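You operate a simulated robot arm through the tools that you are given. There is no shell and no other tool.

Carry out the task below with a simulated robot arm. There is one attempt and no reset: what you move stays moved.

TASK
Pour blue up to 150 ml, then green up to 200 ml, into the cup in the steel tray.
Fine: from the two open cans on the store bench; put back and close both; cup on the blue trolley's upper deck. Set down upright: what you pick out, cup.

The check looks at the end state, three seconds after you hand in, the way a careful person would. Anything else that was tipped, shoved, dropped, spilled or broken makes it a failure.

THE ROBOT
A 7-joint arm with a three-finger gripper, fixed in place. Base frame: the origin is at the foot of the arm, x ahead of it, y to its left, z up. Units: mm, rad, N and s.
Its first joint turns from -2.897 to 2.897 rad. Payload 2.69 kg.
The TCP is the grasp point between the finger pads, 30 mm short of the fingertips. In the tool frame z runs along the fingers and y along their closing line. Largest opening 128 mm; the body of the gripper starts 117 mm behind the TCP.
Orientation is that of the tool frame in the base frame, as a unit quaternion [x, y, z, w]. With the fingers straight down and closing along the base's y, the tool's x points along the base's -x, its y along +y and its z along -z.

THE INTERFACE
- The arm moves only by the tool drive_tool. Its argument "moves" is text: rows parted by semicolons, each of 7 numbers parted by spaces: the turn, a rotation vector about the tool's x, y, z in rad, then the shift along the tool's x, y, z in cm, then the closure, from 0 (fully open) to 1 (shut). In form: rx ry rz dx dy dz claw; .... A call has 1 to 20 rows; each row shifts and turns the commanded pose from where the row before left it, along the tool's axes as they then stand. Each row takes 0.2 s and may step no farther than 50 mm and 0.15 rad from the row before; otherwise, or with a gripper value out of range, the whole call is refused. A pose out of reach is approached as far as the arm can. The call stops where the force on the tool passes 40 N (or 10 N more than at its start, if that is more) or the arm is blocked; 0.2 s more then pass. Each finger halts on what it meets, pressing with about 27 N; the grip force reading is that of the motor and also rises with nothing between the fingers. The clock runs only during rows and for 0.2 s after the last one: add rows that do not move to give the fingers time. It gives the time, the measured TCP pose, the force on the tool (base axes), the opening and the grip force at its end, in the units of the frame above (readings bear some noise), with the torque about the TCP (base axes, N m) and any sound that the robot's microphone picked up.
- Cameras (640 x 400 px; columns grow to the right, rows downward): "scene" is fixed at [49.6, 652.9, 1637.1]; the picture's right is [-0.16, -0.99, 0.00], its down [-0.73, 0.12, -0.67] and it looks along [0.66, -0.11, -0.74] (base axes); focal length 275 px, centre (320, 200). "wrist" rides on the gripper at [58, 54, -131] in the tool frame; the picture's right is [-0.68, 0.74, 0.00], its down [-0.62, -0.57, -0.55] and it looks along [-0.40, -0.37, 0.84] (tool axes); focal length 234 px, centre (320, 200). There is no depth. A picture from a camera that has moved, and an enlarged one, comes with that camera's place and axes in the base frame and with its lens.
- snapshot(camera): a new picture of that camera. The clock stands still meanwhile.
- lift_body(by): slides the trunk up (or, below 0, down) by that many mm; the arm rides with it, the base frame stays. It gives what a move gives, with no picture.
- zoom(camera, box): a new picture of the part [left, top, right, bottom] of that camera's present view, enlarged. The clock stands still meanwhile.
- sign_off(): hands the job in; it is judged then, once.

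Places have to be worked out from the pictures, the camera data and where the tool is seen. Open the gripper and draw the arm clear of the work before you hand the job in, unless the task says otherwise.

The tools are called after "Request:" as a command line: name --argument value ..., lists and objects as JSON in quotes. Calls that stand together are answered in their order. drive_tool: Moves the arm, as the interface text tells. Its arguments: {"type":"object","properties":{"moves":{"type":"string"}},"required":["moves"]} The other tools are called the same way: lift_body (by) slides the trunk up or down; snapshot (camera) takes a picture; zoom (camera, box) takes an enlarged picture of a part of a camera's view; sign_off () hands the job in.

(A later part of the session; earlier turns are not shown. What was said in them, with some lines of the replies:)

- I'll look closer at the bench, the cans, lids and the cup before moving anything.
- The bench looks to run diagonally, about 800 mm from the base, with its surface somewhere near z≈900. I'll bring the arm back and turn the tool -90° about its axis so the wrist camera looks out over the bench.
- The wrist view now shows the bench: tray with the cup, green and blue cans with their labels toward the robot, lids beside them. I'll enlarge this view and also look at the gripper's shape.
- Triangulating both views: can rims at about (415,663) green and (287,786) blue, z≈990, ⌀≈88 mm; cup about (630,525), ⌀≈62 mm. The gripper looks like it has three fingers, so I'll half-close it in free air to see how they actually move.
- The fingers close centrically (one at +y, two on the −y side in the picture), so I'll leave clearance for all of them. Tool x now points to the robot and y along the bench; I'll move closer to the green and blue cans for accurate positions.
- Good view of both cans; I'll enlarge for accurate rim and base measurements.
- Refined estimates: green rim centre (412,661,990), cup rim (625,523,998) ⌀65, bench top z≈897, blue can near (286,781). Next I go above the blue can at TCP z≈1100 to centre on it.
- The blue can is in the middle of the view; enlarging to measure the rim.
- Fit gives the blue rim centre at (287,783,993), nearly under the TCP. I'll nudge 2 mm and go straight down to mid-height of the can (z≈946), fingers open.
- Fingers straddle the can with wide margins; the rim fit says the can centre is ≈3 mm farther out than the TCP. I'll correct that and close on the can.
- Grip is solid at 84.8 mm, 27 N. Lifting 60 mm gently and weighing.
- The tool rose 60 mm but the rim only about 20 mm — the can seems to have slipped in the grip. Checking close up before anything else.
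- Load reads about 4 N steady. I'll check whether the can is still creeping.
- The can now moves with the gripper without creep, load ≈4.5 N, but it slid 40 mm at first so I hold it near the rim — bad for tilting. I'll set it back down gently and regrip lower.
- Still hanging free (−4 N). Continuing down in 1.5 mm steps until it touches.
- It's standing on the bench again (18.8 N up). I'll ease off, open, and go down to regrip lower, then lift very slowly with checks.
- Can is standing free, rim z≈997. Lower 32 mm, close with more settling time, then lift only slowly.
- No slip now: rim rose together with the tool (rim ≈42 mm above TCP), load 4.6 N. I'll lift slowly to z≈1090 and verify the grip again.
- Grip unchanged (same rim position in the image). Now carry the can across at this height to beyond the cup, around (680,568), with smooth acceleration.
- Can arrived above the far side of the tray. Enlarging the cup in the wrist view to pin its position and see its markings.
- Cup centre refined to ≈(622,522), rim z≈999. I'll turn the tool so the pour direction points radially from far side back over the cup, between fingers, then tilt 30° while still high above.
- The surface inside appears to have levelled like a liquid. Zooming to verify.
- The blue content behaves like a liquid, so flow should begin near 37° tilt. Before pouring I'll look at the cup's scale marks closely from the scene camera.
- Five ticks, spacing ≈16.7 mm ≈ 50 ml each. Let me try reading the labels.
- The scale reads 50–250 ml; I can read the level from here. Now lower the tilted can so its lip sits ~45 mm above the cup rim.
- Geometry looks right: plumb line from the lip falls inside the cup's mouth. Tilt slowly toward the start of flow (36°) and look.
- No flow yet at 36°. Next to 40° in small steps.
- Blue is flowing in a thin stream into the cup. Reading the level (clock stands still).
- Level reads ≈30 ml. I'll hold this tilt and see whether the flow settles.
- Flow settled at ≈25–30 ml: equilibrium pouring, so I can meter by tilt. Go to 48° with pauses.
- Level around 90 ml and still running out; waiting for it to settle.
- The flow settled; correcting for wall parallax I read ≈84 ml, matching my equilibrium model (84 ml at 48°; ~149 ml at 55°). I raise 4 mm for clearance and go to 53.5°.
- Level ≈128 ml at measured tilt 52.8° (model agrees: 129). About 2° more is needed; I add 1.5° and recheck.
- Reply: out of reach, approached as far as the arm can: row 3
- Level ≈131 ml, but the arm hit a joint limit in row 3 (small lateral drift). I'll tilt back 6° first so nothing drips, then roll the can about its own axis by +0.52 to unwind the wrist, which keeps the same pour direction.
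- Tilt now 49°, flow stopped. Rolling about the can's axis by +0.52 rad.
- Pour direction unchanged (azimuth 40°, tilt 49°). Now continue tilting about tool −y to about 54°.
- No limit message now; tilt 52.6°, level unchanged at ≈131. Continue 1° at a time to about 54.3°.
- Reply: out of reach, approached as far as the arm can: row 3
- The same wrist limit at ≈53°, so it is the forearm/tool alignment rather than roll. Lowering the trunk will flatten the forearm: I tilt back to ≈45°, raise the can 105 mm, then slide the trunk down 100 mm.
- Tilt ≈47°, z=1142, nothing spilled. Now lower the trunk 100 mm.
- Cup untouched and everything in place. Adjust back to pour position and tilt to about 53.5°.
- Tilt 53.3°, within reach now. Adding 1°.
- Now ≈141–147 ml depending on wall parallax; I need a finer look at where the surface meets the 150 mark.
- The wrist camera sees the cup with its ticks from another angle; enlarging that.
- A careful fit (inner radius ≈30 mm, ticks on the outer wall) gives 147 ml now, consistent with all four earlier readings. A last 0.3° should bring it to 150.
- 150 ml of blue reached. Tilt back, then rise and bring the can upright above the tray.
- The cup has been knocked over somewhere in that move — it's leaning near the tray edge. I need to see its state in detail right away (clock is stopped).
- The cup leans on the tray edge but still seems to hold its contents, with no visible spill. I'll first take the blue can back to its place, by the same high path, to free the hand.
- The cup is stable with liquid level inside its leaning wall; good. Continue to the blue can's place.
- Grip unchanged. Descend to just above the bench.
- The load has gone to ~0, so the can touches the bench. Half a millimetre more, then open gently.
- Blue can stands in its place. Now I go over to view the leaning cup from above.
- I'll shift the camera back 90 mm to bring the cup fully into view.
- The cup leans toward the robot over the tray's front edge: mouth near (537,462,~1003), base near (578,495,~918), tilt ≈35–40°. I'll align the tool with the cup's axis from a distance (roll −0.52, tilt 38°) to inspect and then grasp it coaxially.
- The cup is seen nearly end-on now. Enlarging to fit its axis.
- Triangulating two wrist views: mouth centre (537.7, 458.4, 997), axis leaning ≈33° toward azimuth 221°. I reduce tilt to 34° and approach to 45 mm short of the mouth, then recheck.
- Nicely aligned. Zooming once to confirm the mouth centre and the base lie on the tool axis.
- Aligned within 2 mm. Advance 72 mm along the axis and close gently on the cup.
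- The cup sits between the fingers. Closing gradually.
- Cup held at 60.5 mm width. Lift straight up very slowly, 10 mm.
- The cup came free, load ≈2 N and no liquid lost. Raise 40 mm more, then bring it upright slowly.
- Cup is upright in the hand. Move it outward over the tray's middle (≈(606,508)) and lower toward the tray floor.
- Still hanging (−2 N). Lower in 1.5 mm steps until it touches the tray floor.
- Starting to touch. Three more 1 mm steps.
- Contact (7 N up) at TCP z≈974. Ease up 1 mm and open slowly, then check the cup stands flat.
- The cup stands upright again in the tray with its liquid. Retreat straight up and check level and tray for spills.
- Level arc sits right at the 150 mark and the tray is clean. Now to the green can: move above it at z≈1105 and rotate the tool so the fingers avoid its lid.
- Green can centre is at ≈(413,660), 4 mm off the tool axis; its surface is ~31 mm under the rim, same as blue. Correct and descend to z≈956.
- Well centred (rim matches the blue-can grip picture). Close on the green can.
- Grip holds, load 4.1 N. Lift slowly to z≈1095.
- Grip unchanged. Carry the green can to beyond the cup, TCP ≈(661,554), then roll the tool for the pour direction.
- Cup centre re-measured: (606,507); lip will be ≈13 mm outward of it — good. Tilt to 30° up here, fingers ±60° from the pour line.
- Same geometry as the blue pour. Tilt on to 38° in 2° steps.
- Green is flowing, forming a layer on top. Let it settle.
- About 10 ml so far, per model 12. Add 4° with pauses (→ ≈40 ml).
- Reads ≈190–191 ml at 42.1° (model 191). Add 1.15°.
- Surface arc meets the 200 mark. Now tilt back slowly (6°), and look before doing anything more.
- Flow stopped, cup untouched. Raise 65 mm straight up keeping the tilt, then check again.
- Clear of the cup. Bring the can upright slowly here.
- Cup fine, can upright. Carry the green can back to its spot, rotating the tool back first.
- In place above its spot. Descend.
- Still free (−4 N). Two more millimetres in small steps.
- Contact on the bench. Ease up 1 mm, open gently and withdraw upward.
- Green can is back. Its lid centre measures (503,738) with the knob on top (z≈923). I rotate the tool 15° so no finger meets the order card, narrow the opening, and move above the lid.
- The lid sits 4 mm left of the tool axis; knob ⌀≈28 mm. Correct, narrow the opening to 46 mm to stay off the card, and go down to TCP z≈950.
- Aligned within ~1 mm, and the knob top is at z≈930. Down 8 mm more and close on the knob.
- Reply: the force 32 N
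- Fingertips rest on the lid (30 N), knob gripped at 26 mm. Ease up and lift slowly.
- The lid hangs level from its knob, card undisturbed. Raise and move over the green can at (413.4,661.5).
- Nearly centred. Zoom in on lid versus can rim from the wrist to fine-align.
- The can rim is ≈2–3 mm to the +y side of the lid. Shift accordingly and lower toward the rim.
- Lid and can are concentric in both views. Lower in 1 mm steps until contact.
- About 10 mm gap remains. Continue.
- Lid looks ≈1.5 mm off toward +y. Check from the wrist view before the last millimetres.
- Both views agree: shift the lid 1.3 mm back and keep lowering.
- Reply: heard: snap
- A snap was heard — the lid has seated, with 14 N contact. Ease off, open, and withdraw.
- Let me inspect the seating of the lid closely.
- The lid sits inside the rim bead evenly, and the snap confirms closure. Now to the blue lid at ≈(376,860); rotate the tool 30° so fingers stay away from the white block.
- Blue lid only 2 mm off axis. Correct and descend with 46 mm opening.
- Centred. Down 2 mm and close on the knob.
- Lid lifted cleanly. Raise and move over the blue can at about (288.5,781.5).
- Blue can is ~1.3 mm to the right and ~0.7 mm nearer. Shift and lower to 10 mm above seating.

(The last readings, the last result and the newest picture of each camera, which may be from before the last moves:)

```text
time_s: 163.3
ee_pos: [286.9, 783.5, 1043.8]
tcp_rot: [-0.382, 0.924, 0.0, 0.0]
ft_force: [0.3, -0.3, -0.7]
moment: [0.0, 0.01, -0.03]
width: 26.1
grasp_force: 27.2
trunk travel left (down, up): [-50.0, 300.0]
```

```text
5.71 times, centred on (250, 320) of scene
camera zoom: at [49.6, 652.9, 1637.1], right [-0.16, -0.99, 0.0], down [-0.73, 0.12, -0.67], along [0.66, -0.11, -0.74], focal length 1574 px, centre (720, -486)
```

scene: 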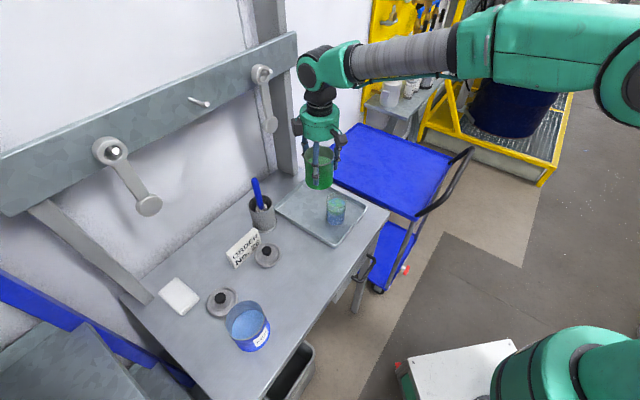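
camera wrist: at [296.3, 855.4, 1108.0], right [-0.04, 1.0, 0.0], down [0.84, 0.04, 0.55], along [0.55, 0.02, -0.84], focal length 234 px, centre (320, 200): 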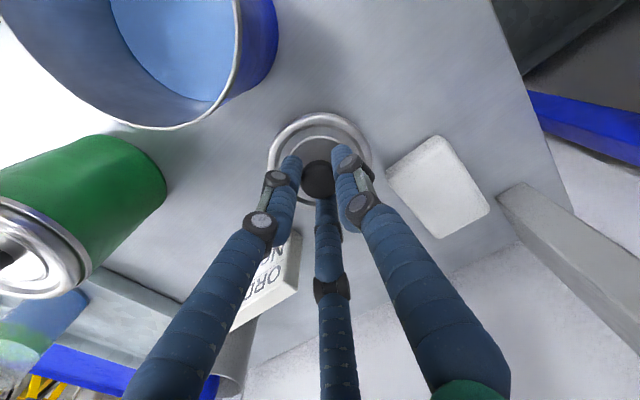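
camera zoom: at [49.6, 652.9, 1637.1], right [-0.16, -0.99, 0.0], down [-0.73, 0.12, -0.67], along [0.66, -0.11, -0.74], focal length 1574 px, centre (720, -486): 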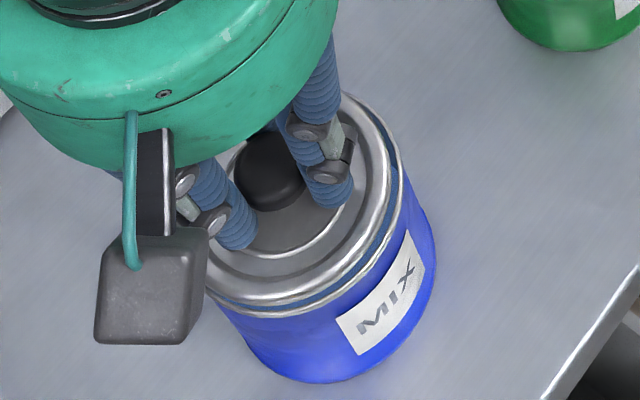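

Concentric within half a millimetre. Lower in 1 mm steps until it snaps.

Request:
drive_tool --moves "0 0 0 0 0 0.1 1;0 0 0 0 0 0.1 1;0 0 0 0 0 0.1 1;0 0 0 0 0 0.1 1;0 0 0 0 0 0 1"

```text
time_s: 164.5
ee_pos: [285.9, 783.5, 1040.5]
tcp_rot: [-0.383, 0.924, 0.001, 0.0]
ft_force: [-0.2, -0.3, -0.9]
moment: [0.03, -0.04, -0.02]
width: 26.1
grasp_force: 27.1
trunk travel left (down, up): [-50.0, 300.0]
```

Request:
drive_tool --moves "0 0 0 0 0 0.1 1;0 0 0 0 0 0.1 1;0 0 0 0 0 0.1 1;0 0 0 0 0 0 1"

Request:
zoom --camera "scene" --box '[210, 285, 290, 355]'

```text
time_s: 165.5
ee_pos: [287.6, 782.7, 1040.0]
tcp_rot: [-0.383, 0.924, 0.002, 0.002]
ft_force: [4.0, 2.3, 22.8]
moment: [0.11, -0.12, -0.03]
width: 25.8
grasp_force: 26.9
trunk travel left (down, up): [-50.0, 300.0]
heard: snap
```

```text
5.71 times, centred on (250, 320) of scene
camera zoom: at [49.6, 652.9, 1637.1], right [-0.16, -0.99, 0.0], down [-0.73, 0.12, -0.67], along [0.66, -0.11, -0.74], focal length 1574 px, centre (720, -486)
```

zoom: 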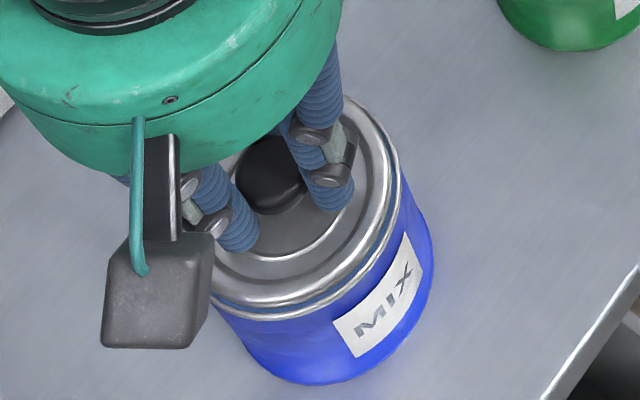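

Snap — the blue lid is on. Ease off, open, withdraw upward.

Request:
drive_tool --moves "0 0 0 0 0 -0.25 1;0 0 0 0 0 0 0.75;0 0 0 0 0 0 0.65;0 0 0 0 0 0 0.55;0 0 0 0 0 -2 0.55;0 0 0 0 0 -4 0.5;0 0 0 0 0 -4 0.4;0 0 0 0 0 0 0.2;0 0 0 0 0 0 0"

Request:
snapshot --camera "wrist"

Request:
snapshot --camera "scene"

Request:
zoom --camera "scene" --box '[210, 285, 290, 355]'

```text
time_s: 167.5
ee_pos: [285.3, 783.4, 1139.2]
tcp_rot: [-0.382, 0.924, 0.0, 0.0]
ft_force: [0.2, 0.7, 0.0]
moment: [0.01, -0.01, 0.02]
width: 128.0
grasp_force: 0.0
trunk travel left (down, up): [-50.0, 300.0]
```

```text
taken
camera wrist: at [207.5, 780.2, 1271.1], right [-0.04, 1.0, 0.0], down [0.84, 0.04, 0.55], along [0.55, 0.02, -0.84], focal length 234 px, centre (320, 200)
```

wrist: 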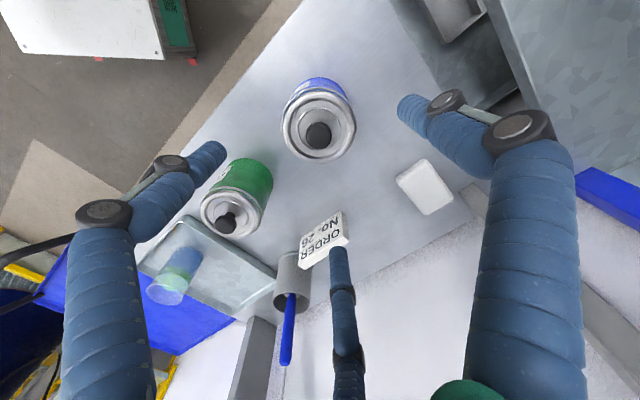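

```text
taken
```

scene: 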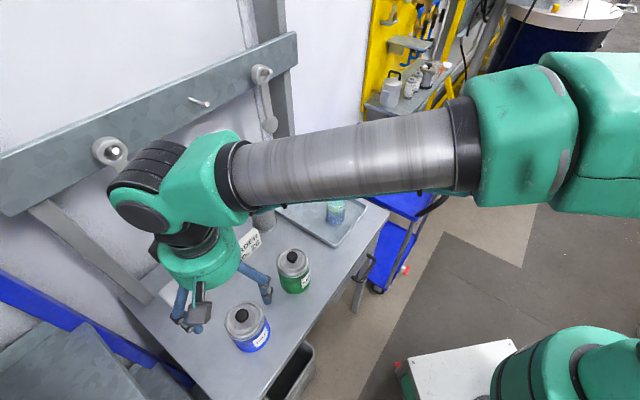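

```text
5.71 times, centred on (250, 320) of scene
camera zoom: at [49.6, 652.9, 1637.1], right [-0.16, -0.99, 0.0], down [-0.73, 0.12, -0.67], along [0.66, -0.11, -0.74], focal length 1574 px, centre (720, -486)
```

zoom: 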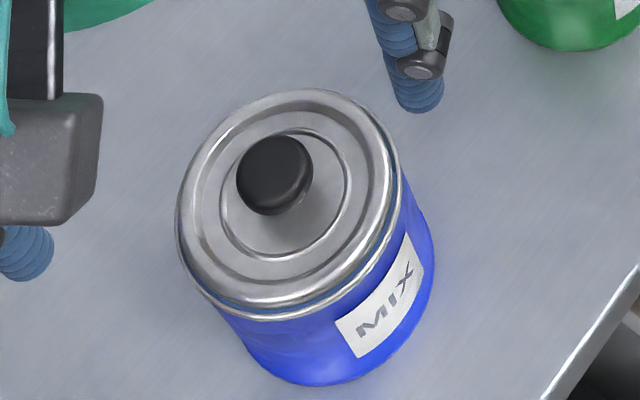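

Both lids are on and snapped; blue can unmoved. Last part: the cup. I move over to it at (606,507) and look.

Request:
drive_tool --moves "0 0 0 -0.28 -3.835 0 0;0 0 0 -0.28 -3.835 0 0;0 0 0 -0.28 -3.835 0 0;0 0 0 -0.28 -3.835 0 0;0 0 0 -0.28 -3.835 0 0;0 0 0 -0.28 -3.835 0 0;0 0 0 -0.28 -3.835 0 0;0 0 0 -0.28 -3.835 0 0;0 0 0 -0.28 -3.835 0 0;0 0 0 -0.28 -3.835 0 0;0 0 0 -0.28 -3.835 0 0;0 0 0.1454 0 0 0 0;0 0 0.1454 0 0 0 0;0 0 0.1454 0 0 0 0;0 0 0 0 0 0 0;0 0 0 0 0 0 0"

Request:
snapshot --camera "wrist"

Request:
zoom --camera "wrist" --box '[240, 50, 400, 200]'

Request:
snapshot --camera "scene"

```text
time_s: 170.9
ee_pos: [607.8, 506.0, 1140.5]
tcp_rot: [-0.174, 0.985, 0.0, 0.0]
ft_force: [0.2, 0.6, 0.8]
moment: [0.01, 0.02, -0.02]
width: 127.9
grasp_force: 0.1
trunk travel left (down, up): [-50.0, 300.0]
```

```text
taken
camera wrist: at [535.1, 536.4, 1271.7], right [0.38, 0.92, 0.0], down [0.77, -0.32, 0.55], along [0.51, -0.21, -0.84], focal length 234 px, centre (320, 200)
```

wrist: 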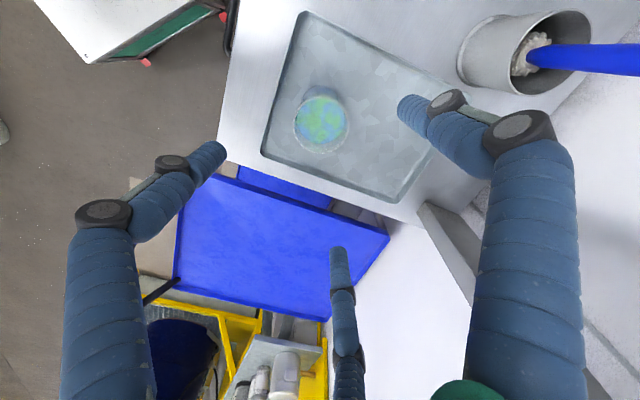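

```text
2.67 times, centred on (320, 125) of wrist
camera zoom: at [535.1, 536.4, 1271.7], right [0.38, 0.92, 0.0], down [0.77, -0.32, 0.55], along [0.51, -0.21, -0.84], focal length 624 px, centre (320, 400)
```

zoom: 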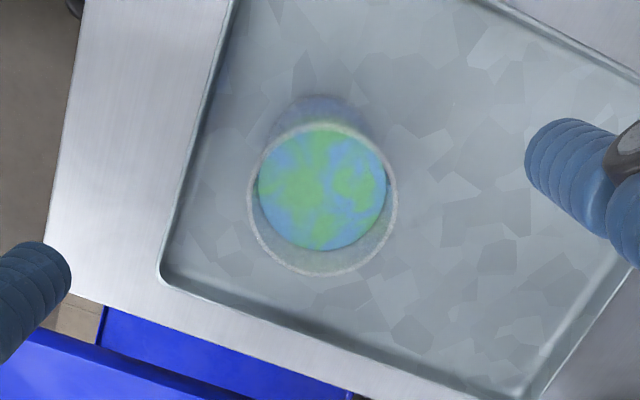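

```text
taken
```

scene: 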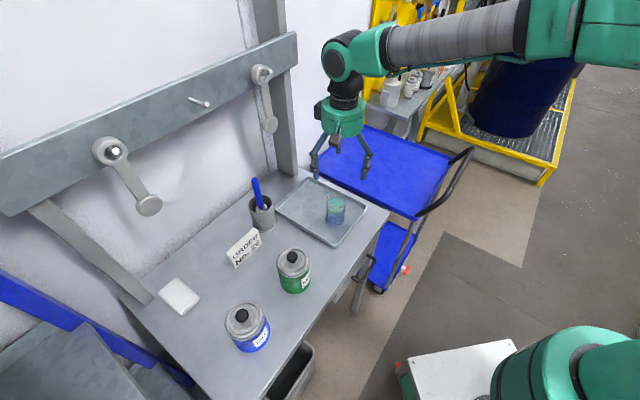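

The cup stands fine with both layers. Centre on it (4 mm correction) and descend to TCP z≈966.

Request:
drive_tool --moves "0 0 0 0.23 0.34 0 0;0 0 0 0 0 3.5 0;0 0 0 0 0 3.5 0;0 0 0 0 0 3.5 0;0 0 0 0 0 3.5 0;0 0 0 0 0 2.2 0;0 0 0 0 0 1.2 0;0 0 0 0 0 0 0;0 0 0 0 0 0 0"

Request:
snapshot --camera "wrist"

Request:
zoom --camera "scene" --box '[300, 170, 380, 240]'

```text
time_s: 172.9
ee_pos: [604.4, 509.4, 966.9]
tcp_rot: [-0.175, 0.985, 0.0, 0.0]
ft_force: [0.3, -1.1, -0.4]
moment: [0.02, 0.0, -0.03]
width: 128.2
grasp_force: 0.0
trunk travel left (down, up): [-50.0, 300.0]
```

```text
taken
camera wrist: at [532.1, 539.4, 1098.2], right [0.38, 0.92, 0.0], down [0.77, -0.32, 0.55], along [0.51, -0.21, -0.84], focal length 234 px, centre (320, 200)
```

wrist: 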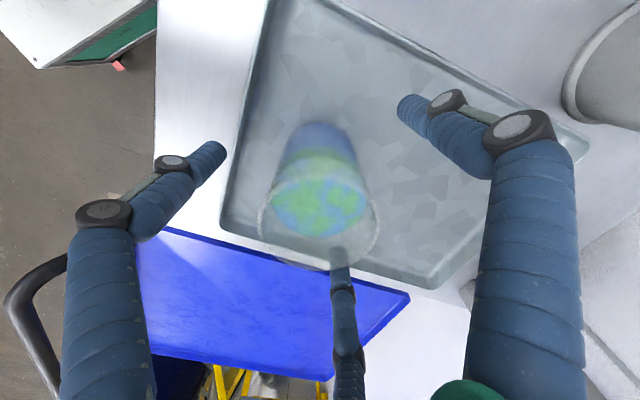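

```text
5.71 times, centred on (340, 205) of scene
camera zoom: at [49.6, 652.9, 1637.1], right [-0.16, -0.99, 0.0], down [-0.73, 0.12, -0.67], along [0.66, -0.11, -0.74], focal length 1574 px, centre (206, 171)
```

zoom: 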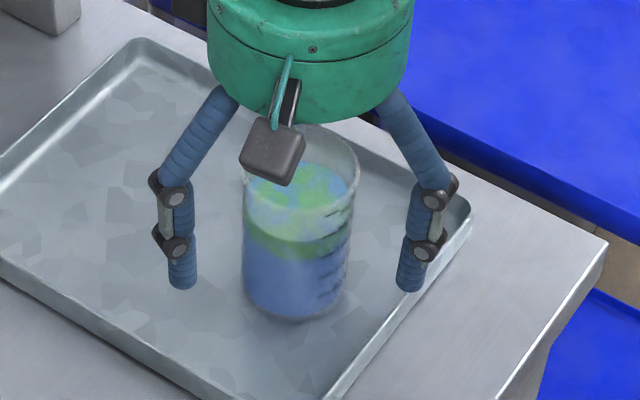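

Centred. Close on the cup gradually.

Request:
drive_tool --moves "0 0 0 0 0 0 0.2;0 0 0 0 0 0 0.35;0 0 0 0 0 0 0.42;0 0 0 0 0 0 0.46;0 0 0 0 0 0 0.5;0 0 0 0 0 0 0.55;0 0 0 0 0 0 0.7;0 0 0 0 0 0 0.7;0 0 0 0 0 0 0.7"

Request:
drive_tool --moves "0 0 0 0 0 -0.1 0.7;0 0 0 0 0 -0.1 0.7;0 0 0 0 0 -0.1 0.7;0 0 0 0 0 -0.1 0.7;0 0 0 0 0 -0.2 0.7;0 0 0 0 0 -0.2 0.7;0 0 0 0 0 -0.2 0.7;0 0 0 0 0 0 0.7"

Request:
snapshot --camera "wrist"

Request:
zoom --camera "scene" --box '[300, 170, 380, 240]'

```text
time_s: 174.9
ee_pos: [605.0, 509.7, 966.9]
tcp_rot: [-0.174, 0.985, 0.001, -0.001]
ft_force: [-0.1, -0.5, 1.6]
moment: [-0.04, -0.03, -0.02]
width: 60.3
grasp_force: 16.8
trunk travel left (down, up): [-50.0, 300.0]
```

```text
time_s: 176.7
ee_pos: [605.1, 509.1, 975.2]
tcp_rot: [-0.174, 0.985, 0.0, 0.0]
ft_force: [1.3, 0.4, -1.7]
moment: [0.04, -0.02, 0.01]
width: 59.3
grasp_force: 27.3
trunk travel left (down, up): [-50.0, 300.0]
```

```text
taken
camera wrist: at [532.5, 539.0, 1107.2], right [0.38, 0.92, 0.0], down [0.77, -0.32, 0.55], along [0.51, -0.21, -0.84], focal length 234 px, centre (320, 200)
```

wrist: 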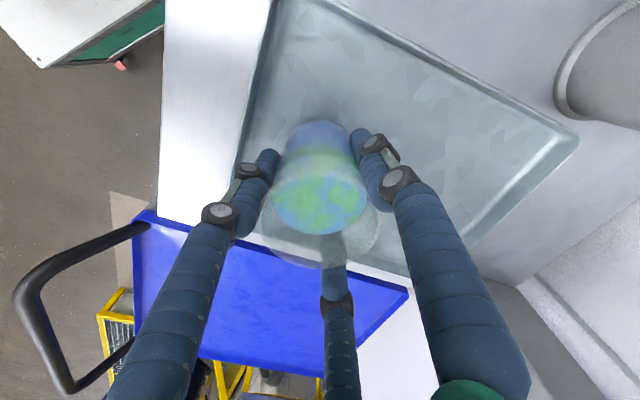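

```text
5.71 times, centred on (340, 205) of scene
camera zoom: at [49.6, 652.9, 1637.1], right [-0.16, -0.99, 0.0], down [-0.73, 0.12, -0.67], along [0.66, -0.11, -0.74], focal length 1574 px, centre (206, 171)
```

zoom: 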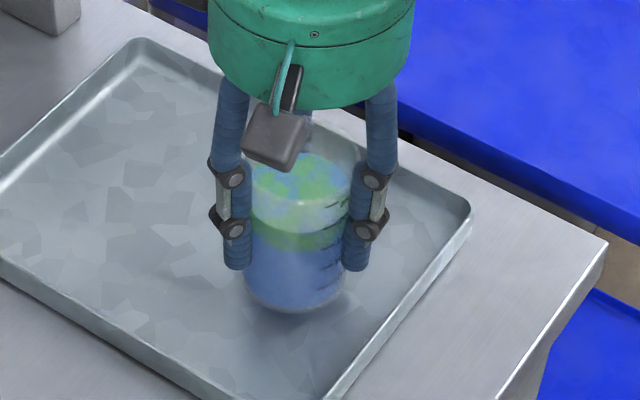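

Lifted; load about −2 N. Raise another 20 mm slowly and compare for slip.

Request:
drive_tool --moves "0 0 0 0 0 -0.2 0.7;0 0 0 0 0 -0.4 0.7;0 0 0 0 0 -0.5 0.7;0 0 0 0 0 -0.5 0.7;0 0 0 0 0 -0.4 0.7;0 0 0 0 0 0 0.7;0 0 0 0 0 0 0.7"

Request:
snapshot --camera "wrist"

Request:
zoom --camera "scene" --box '[300, 170, 380, 240]'

```text
time_s: 178.3
ee_pos: [605.9, 509.2, 996.3]
tcp_rot: [-0.173, 0.985, 0.0, 0.001]
ft_force: [0.9, -0.1, -2.0]
moment: [0.0, 0.0, 0.0]
width: 59.3
grasp_force: 27.0
trunk travel left (down, up): [-50.0, 300.0]
```

```text
taken
camera wrist: at [532.1, 539.0, 1127.5], right [0.38, 0.92, 0.0], down [0.77, -0.32, 0.55], along [0.51, -0.21, -0.84], focal length 234 px, centre (320, 200)
```

wrist: 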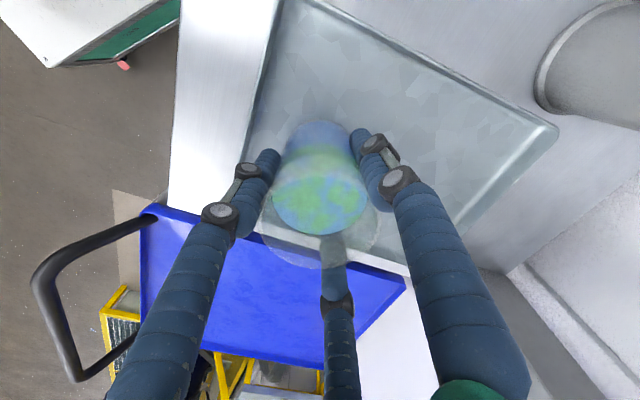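

```text
5.71 times, centred on (340, 205) of scene
camera zoom: at [49.6, 652.9, 1637.1], right [-0.16, -0.99, 0.0], down [-0.73, 0.12, -0.67], along [0.66, -0.11, -0.74], focal length 1574 px, centre (206, 171)
```

zoom: 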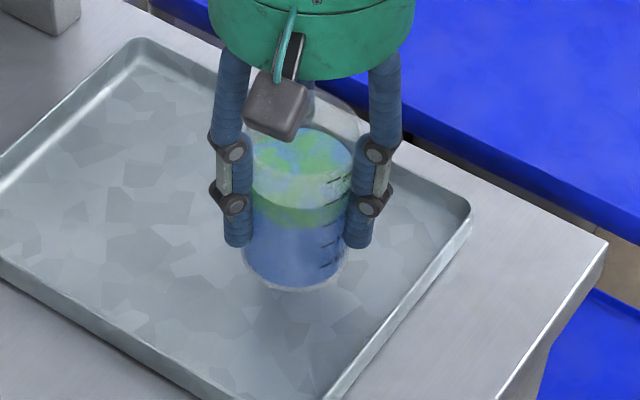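

Firm, no slip. Lift to z≈1040 and carry toward the trolley deck around (815,200), smoothly.

Request:
drive_tool --moves "0 0 0 0 0 -0.4 0.7;0 0 0 0 0 -0.8 0.7;0 0 0 0 0 -1 0.7;0 0 0 0 0 -1 0.7;0 0 0 0 0 -0.8 0.7;0 0 0 0 0 -0.4 0.7"

Request:
drive_tool --moves "0 0 0 -0.252 -1.006 0 0.7;0 0 0 -0.504 -2.011 0 0.7;0 0 0 -0.756 -3.017 0 0.7;0 0 0 -0.756 -3.017 0 0.7;0 0 0 -0.756 -3.017 0 0.7;0 0 0 -0.756 -3.017 0 0.7;0 0 0 -0.756 -3.017 0 0.7;0 0 0 -0.756 -3.017 0 0.7;0 0 0 -0.756 -3.017 0 0.7;0 0 0 -0.756 -3.017 0 0.7;0 0 0 -0.756 -3.017 0 0.7;0 0 0 -0.756 -3.017 0 0.7;0 0 0 -0.504 -2.011 0 0.7;0 0 0 -0.252 -1.006 0 0.7;0 0 0 0 0 0 0.7;0 0 0 0 0 0 0.7"

Request:
snapshot --camera "wrist"

Request:
snapshot --camera "scene"

```text
time_s: 179.7
ee_pos: [604.8, 507.6, 1039.1]
tcp_rot: [-0.173, 0.985, 0.0, 0.0]
ft_force: [-1.0, -0.4, -2.7]
moment: [-0.01, 0.01, -0.01]
width: 59.7
grasp_force: 27.0
trunk travel left (down, up): [-50.0, 300.0]
```

```text
time_s: 183.1
ee_pos: [815.6, 198.6, 1038.5]
tcp_rot: [-0.175, 0.985, 0.001, -0.001]
ft_force: [-0.1, -0.9, -1.8]
moment: [-0.03, -0.01, 0.03]
width: 59.4
grasp_force: 27.0
trunk travel left (down, up): [-50.0, 300.0]
```

```text
taken
camera wrist: at [742.5, 228.8, 1170.2], right [0.38, 0.92, 0.0], down [0.77, -0.32, 0.55], along [0.51, -0.21, -0.84], focal length 234 px, centre (320, 200)
```

wrist: 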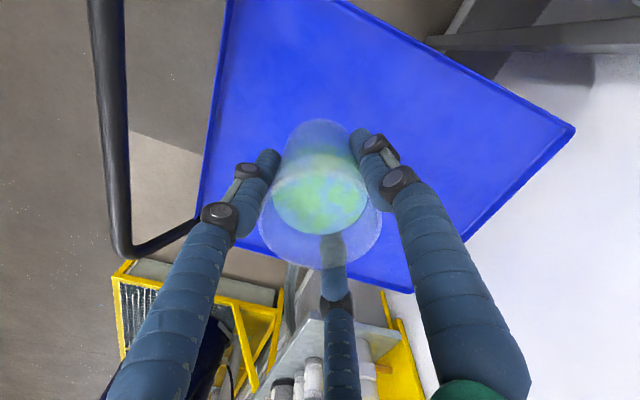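

```text
taken
```

scene: 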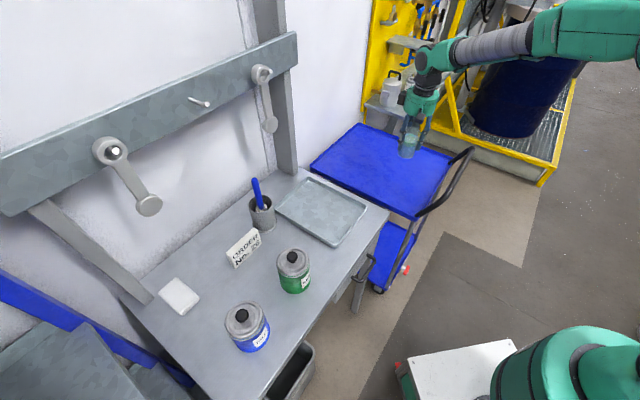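

Landing spot is well inside the deck (≥110 mm from all edges). Descend to z≈905 first, checking.

Request:
drive_tool --moves "0 0 0 0 0 0.8 0.7;0 0 0 0 0 1.5 0.7;0 0 0 0 0 2 0.7;0 0 0 0 0 2 0.7;0 0 0 0 0 2 0.7;0 0 0 0 0 2 0.7;0 0 0 0 0 1.5 0.7;0 0 0 0 0 0.9 0.7;0 0 0 0 0 0.3 0.7;0 0 0 0 0 0 0.7"

Request:
snapshot --camera "wrist"

Request:
zoom --camera "scene" --box '[370, 100, 460, 190]'

```text
time_s: 185.3
ee_pos: [813.0, 198.4, 909.6]
tcp_rot: [-0.174, 0.985, 0.001, -0.001]
ft_force: [0.6, 0.3, -2.3]
moment: [-0.01, -0.02, 0.01]
width: 59.5
grasp_force: 27.0
trunk travel left (down, up): [-50.0, 300.0]
```

```text
taken
camera wrist: at [740.7, 228.5, 1041.5], right [0.38, 0.92, 0.0], down [0.77, -0.32, 0.55], along [0.51, -0.21, -0.84], focal length 234 px, centre (320, 200)
```

wrist: 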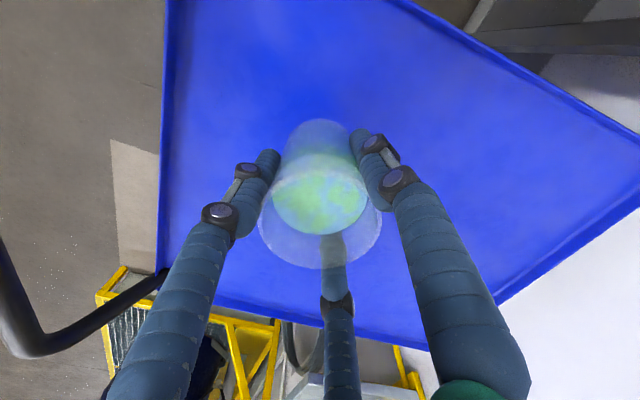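

```text
4.44 times, centred on (415, 145) of scene
camera zoom: at [49.6, 652.9, 1637.1], right [-0.16, -0.99, 0.0], down [-0.73, 0.12, -0.67], along [0.66, -0.11, -0.74], focal length 1224 px, centre (-102, 444)
```

zoom: 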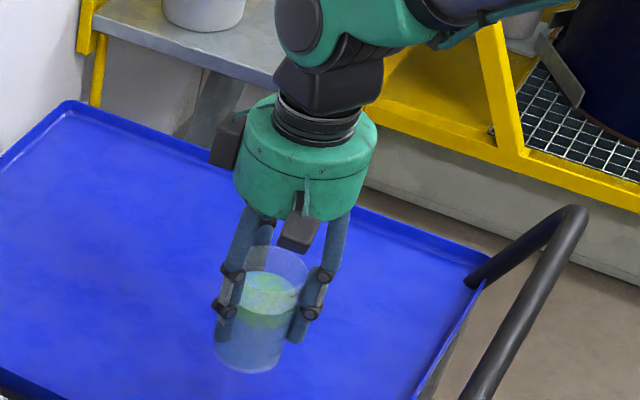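

Looks clear. Continue down in 2 mm steps watching the force.

Request:
drive_tool --moves "0 0 0 0 0 0.3 0.7;0 0 0 0 0 0.3 0.7;0 0 0 0 0 0.3 0.7;0 0 0 0 0 0.2 0.7;0 0 0 0 0 0.2 0.7;0 0 0 0 0 0.2 0.7;0 0 0 0 0 0 0.7"

```text
time_s: 186.9
ee_pos: [814.4, 198.4, 894.0]
tcp_rot: [-0.173, 0.985, 0.001, 0.0]
ft_force: [0.4, 0.3, -2.5]
moment: [0.03, 0.03, 0.01]
width: 59.5
grasp_force: 27.1
trunk travel left (down, up): [-50.0, 300.0]
```

Request:
drive_tool --moves "0 0 0 0 0 0.2 0.7;0 0 0 0 0 0.2 0.7;0 0 0 0 0 0.1 0.7;0 0 0 0 0 0.1 0.7;0 0 0 0 0 0.1 0.7;0 0 0 0 0 0 0.7"

Request:
zoom --camera "scene" --box '[390, 130, 440, 185]'

```text
time_s: 188.3
ee_pos: [814.8, 199.4, 887.3]
tcp_rot: [-0.174, 0.985, 0.0, 0.0]
ft_force: [0.3, 0.2, -2.9]
moment: [-0.01, -0.02, 0.02]
width: 59.3
grasp_force: 27.1
trunk travel left (down, up): [-50.0, 300.0]
```

```text
7.27 times, centred on (415, 158) of scene
camera zoom: at [49.6, 652.9, 1637.1], right [-0.16, -0.99, 0.0], down [-0.73, 0.12, -0.67], along [0.66, -0.11, -0.74], focal length 2003 px, centre (-371, 509)
```

zoom: 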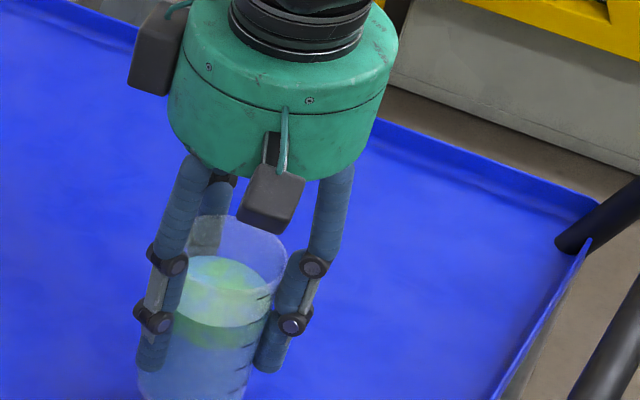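

Request:
drive_tool --moves "0 0 0 0 0 0.15 0.7;0 0 0 0 0 0.15 0.7;0 0 0 0 0 0.15 0.7;0 0 0 0 0 0.15 0.7;0 0 0 0 0 0 0.7"

Request:
zoom --camera "scene" --box '[390, 130, 440, 200]'

```text
time_s: 189.5
ee_pos: [814.5, 199.7, 881.8]
tcp_rot: [-0.174, 0.985, 0.0, -0.001]
ft_force: [0.6, 0.5, -1.8]
moment: [0.01, -0.01, 0.01]
width: 59.2
grasp_force: 27.2
trunk travel left (down, up): [-50.0, 300.0]
```

```text
5.71 times, centred on (415, 165) of scene
camera zoom: at [49.6, 652.9, 1637.1], right [-0.16, -0.99, 0.0], down [-0.73, 0.12, -0.67], along [0.66, -0.11, -0.74], focal length 1574 px, centre (-223, 400)
```

zoom: 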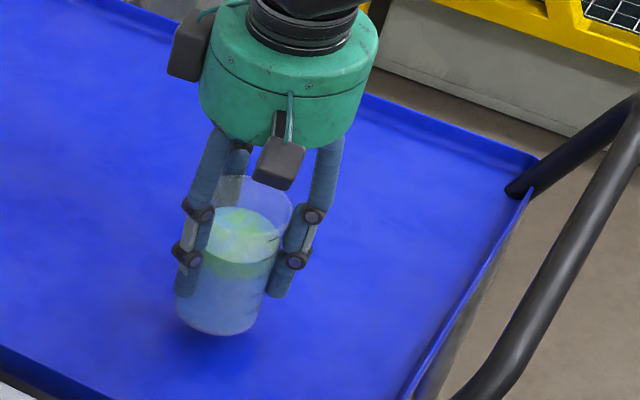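

A shadow shows there's still a little gap. Continue.

Request:
drive_tool --moves "0 0 0 0 0 0.15 0.7;0 0 0 0 0 0.15 0.7;0 0 0 0 0 0.1 0.7;0 0 0 0 0 0.1 0.7;0 0 0 0 0 0 0.7"

```text
time_s: 190.7
ee_pos: [815.5, 199.1, 877.1]
tcp_rot: [-0.174, 0.985, 0.001, 0.0]
ft_force: [-0.1, 0.1, -2.6]
moment: [-0.02, -0.05, -0.02]
width: 59.7
grasp_force: 26.6
trunk travel left (down, up): [-50.0, 300.0]
```

Request:
drive_tool --moves "0 0 0 0 0 0.15 0.7;0 0 0 0 0 0.15 0.7;0 0 0 0 0 0.1 0.7;0 0 0 0 0 0.1 0.7;0 0 0 0 0 0 0.7"

Request:
zoom --camera "scene" --box '[390, 130, 440, 200]'

```text
time_s: 191.9
ee_pos: [815.3, 198.9, 871.7]
tcp_rot: [-0.173, 0.985, 0.0, 0.0]
ft_force: [0.3, -0.7, -2.4]
moment: [-0.01, 0.01, 0.01]
width: 59.6
grasp_force: 26.9
trunk travel left (down, up): [-50.0, 300.0]
```

```text
5.71 times, centred on (415, 165) of scene
camera zoom: at [49.6, 652.9, 1637.1], right [-0.16, -0.99, 0.0], down [-0.73, 0.12, -0.67], along [0.66, -0.11, -0.74], focal length 1574 px, centre (-223, 400)
```

zoom: 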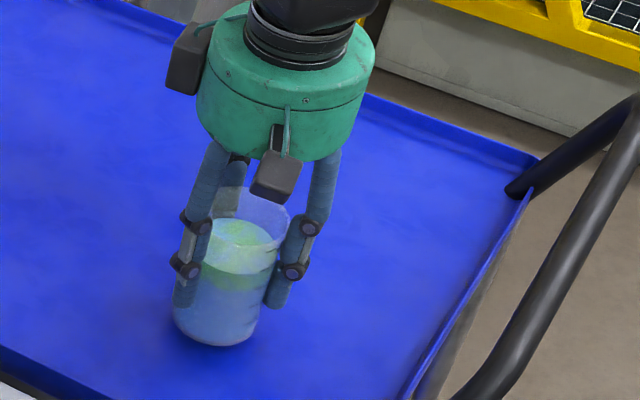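

Close to the deck now; 1 mm steps.

Request:
drive_tool --moves "0 0 0 0 0 0.1 0.7;0 0 0 0 0 0.1 0.7;0 0 0 0 0 0.1 0.7;0 0 0 0 0 0.1 0.7;0 0 0 0 0 0 0.7"

```text
time_s: 193.1
ee_pos: [813.8, 199.8, 867.4]
tcp_rot: [-0.173, 0.985, 0.0, 0.0]
ft_force: [0.0, 0.7, -2.7]
moment: [-0.06, -0.02, 0.01]
width: 59.6
grasp_force: 27.5
trunk travel left (down, up): [-50.0, 300.0]
```

Request:
drive_tool --moves "0 0 0 0 0 0.1 0.7;0 0 0 0 0 0.1 0.7;0 0 0 0 0 0.1 0.7;0 0 0 0 0 0.1 0.7;0 0 0 0 0 0 0.7"

Request:
zoom --camera "scene" --box '[390, 130, 440, 200]'

```text
time_s: 194.3
ee_pos: [815.1, 198.4, 863.9]
tcp_rot: [-0.173, 0.985, 0.002, 0.0]
ft_force: [-0.1, 0.2, -2.4]
moment: [0.0, -0.02, 0.05]
width: 59.5
grasp_force: 26.7
trunk travel left (down, up): [-50.0, 300.0]
```

```text
5.71 times, centred on (415, 165) of scene
camera zoom: at [49.6, 652.9, 1637.1], right [-0.16, -0.99, 0.0], down [-0.73, 0.12, -0.67], along [0.66, -0.11, -0.74], focal length 1574 px, centre (-223, 400)
```

zoom: 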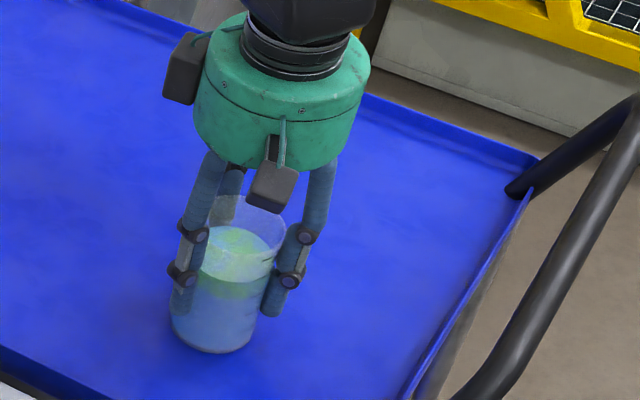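

Request:
drive_tool --moves "0 0 0 0 0 0.1 0.7;0 0 0 0 0 0.1 0.7;0 0 0 0 0 0.1 0.7;0 0 0 0 0 0.1 0.7;0 0 0 0 0 0 0.7"

```text
time_s: 195.5
ee_pos: [815.7, 199.6, 861.6]
tcp_rot: [-0.175, 0.985, 0.001, 0.002]
ft_force: [-0.6, -0.1, 24.0]
moment: [-0.4, -0.05, 0.03]
width: 60.0
grasp_force: 27.0
trunk travel left (down, up): [-50.0, 300.0]
```

Contact with the deck (24 N). Ease up 2 mm, then open slowly.

Request:
drive_tool --moves "0 0 0 0 0 -0.1 0.7;0 0 0 0 0 -0.1 0.7;0 0 0 0 0 0 0.7"

Request:
drive_tool --moves "0 0 0 0 0 0 0.53;0 0 0 0 0 0 0.5;0 0 0 0 0 0 0.45;0 0 0 0 0 0 0.3;0 0 0 0 0 0 0.1;0 0 0 0 0 0 0;0 0 0 0 0 0 0"

Request:
zoom --camera "scene" --box '[390, 130, 440, 200]'

Request:
snapshot --camera "wrist"

```text
time_s: 196.3
ee_pos: [813.7, 199.5, 861.0]
tcp_rot: [-0.174, 0.985, 0.001, 0.0]
ft_force: [5.0, -0.5, 13.4]
moment: [-0.08, -0.35, 0.04]
width: 59.8
grasp_force: 27.3
trunk travel left (down, up): [-50.0, 300.0]
```

```text
time_s: 197.9
ee_pos: [813.7, 198.4, 861.7]
tcp_rot: [-0.174, 0.985, 0.001, 0.0]
ft_force: [-0.9, 0.0, -0.7]
moment: [0.0, -0.03, 0.04]
width: 127.8
grasp_force: 0.1
trunk travel left (down, up): [-50.0, 300.0]
```

```text
5.71 times, centred on (415, 165) of scene
camera zoom: at [49.6, 652.9, 1637.1], right [-0.16, -0.99, 0.0], down [-0.73, 0.12, -0.67], along [0.66, -0.11, -0.74], focal length 1574 px, centre (-223, 400)
```

zoom: 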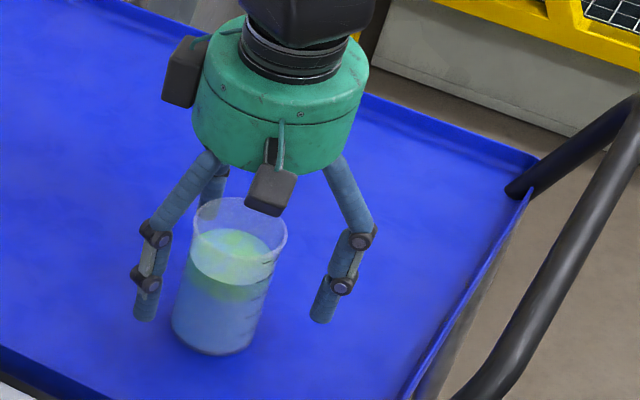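

```text
taken
camera wrist: at [741.8, 229.4, 992.4], right [0.38, 0.92, 0.0], down [0.77, -0.32, 0.55], along [0.51, -0.21, -0.84], focal length 234 px, centre (320, 200)
```

wrist: 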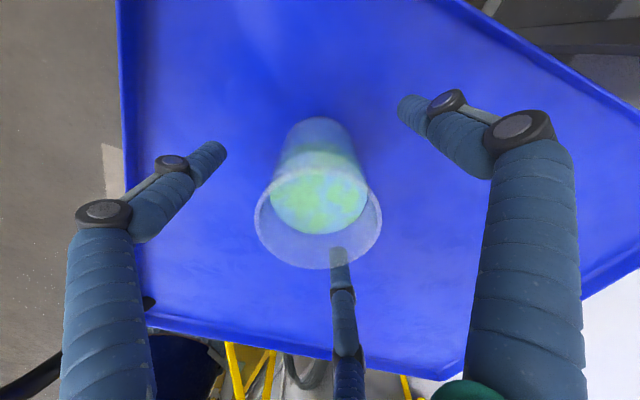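

The cup stands upright on the trolley's upper deck. Withdraw straight up.

Request:
drive_tool --moves "0 0 0 0 0 -1 0;0 0 0 0 0 -2 0;0 0 0 0 0 -3 0;0 0 0 0 0 -4 0;0 0 0 0 0 -4 0;0 0 0 0 0 -4 0;0 0 0 0 0 -4 0;0 0 0 0 0 0 0"

Request:
snapshot --camera "wrist"

Request:
zoom --camera "scene" --box '[392, 145, 428, 190]'

```text
time_s: 199.7
ee_pos: [816.5, 198.0, 1083.2]
tcp_rot: [-0.173, 0.985, 0.0, 0.0]
ft_force: [-0.1, -0.2, 0.5]
moment: [0.0, -0.01, 0.01]
width: 128.1
grasp_force: 0.1
trunk travel left (down, up): [-50.0, 300.0]
```

```text
taken
camera wrist: at [742.8, 227.4, 1214.8], right [0.38, 0.92, 0.0], down [0.77, -0.32, 0.55], along [0.51, -0.21, -0.84], focal length 234 px, centre (320, 200)
```

wrist: 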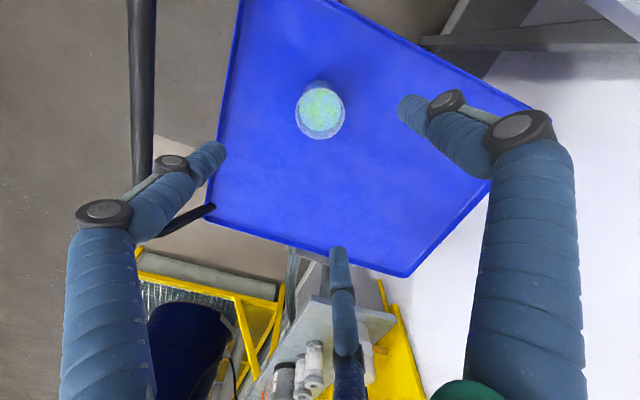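

```text
8.89 times, centred on (410, 168) of scene
camera zoom: at [49.6, 652.9, 1637.1], right [-0.16, -0.99, 0.0], down [-0.73, 0.12, -0.67], along [0.66, -0.11, -0.74], focal length 2448 px, centre (-480, 489)
```

zoom: 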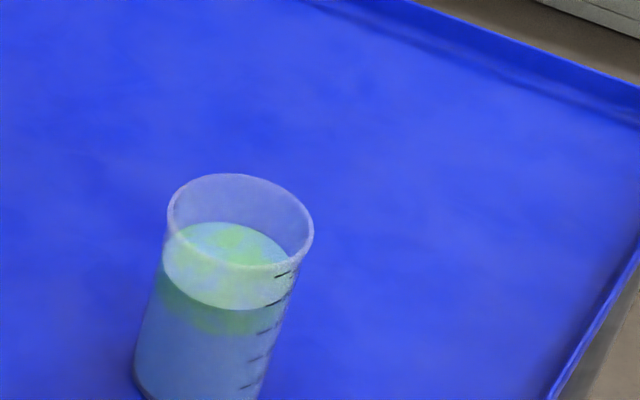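

Cup upright with the level at 200. Draw the arm clear and inspect the whole scene.

Request:
drive_tool --moves "0 0 0 2.83 1.976 -1.67 0;0 0 0 2.83 1.976 -1.67 0;0 0 0 2.83 1.976 -1.67 0;0 0 0 2.83 1.976 -1.67 0;0 0 0 2.83 1.976 -1.67 0;0 0 0 2.83 1.976 -1.67 0;0 0 0 2.83 1.976 -1.67 0;0 0 0 2.83 1.976 -1.67 0;0 0 0 2.83 1.976 -1.67 0;0 0 0 0 0 0 0;0 0 0 0 0 0 0"

Request:
snapshot --camera "scene"

Request:
zoom --camera "scene" --box '[140, 160, 390, 360]'

Request:
zoom --camera "scene" --box '[260, 165, 380, 255]'

```text
time_s: 202.1
ee_pos: [512.2, 280.6, 1231.3]
tcp_rot: [-0.174, 0.985, 0.0, 0.0]
ft_force: [-0.3, 0.8, -0.9]
moment: [-0.01, 0.0, -0.02]
width: 128.1
grasp_force: 0.0
trunk travel left (down, up): [-50.0, 300.0]
```

```text
taken
```

scene: 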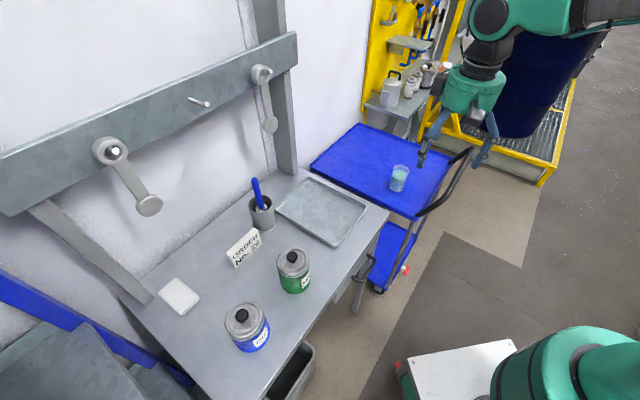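

```text
2.00 times, centred on (265, 260) of scene
camera zoom: at [49.6, 652.9, 1637.1], right [-0.16, -0.99, 0.0], down [-0.73, 0.12, -0.67], along [0.66, -0.11, -0.74], focal length 551 px, centre (430, 80)
```

zoom: 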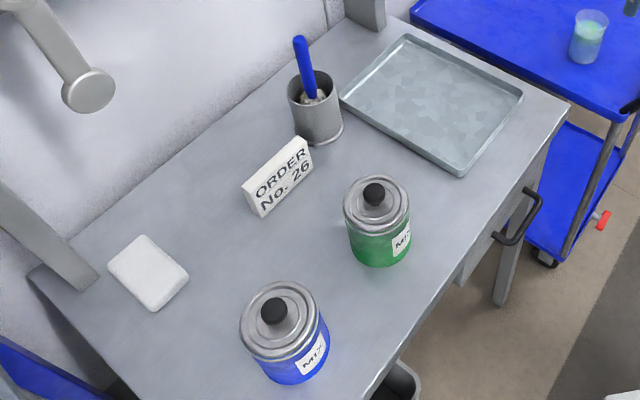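

```text
4.44 times, centred on (320, 210) of scene
camera zoom: at [49.6, 652.9, 1637.1], right [-0.16, -0.99, 0.0], down [-0.73, 0.12, -0.67], along [0.66, -0.11, -0.74], focal length 1224 px, centre (320, 156)
```

zoom: 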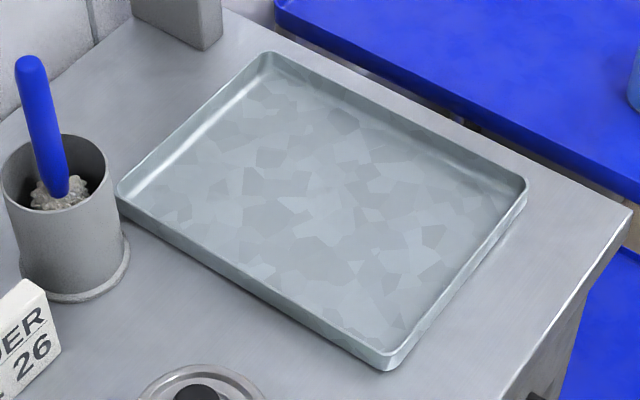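

Everything checks out: the tray is clean and hasn't moved, and both cans are back and closed. The cup stands upright on the trolley's upper deck at 200 ml, and the arm is clear with the gripper open. Handing in.

Request:
sign_off

```text
The job is handed in.
```

The job is handed in: the cup is upright on the blue trolley's upper deck, holding blue up to 150 ml and green on top of it up to 200 ml. I read both levels off the cup's own scale.

- **Cans:** both are back within a few millimetres of their original spots. Their lids are on, and each one snapped when I pressed it down.
- **Cup tipped during the job:** while I was tilting the blue can back after pouring, the cup got knocked. It slid about 55 mm and leaned on the tray's front edge. I couldn't tell what touched it. I stood it upright again in the tray before pouring the green, and the level still read 150 ml.
- **Spills:** I saw none on the tray or bench in the pictures, and the tray, order card, white block and brush pot look unmoved.
- **First grip on the blue can:** the can slipped about 40 mm in the gripper on the first lift. I set it back down and gripped it again before moving on.

The arm is drawn clear with the gripper open.
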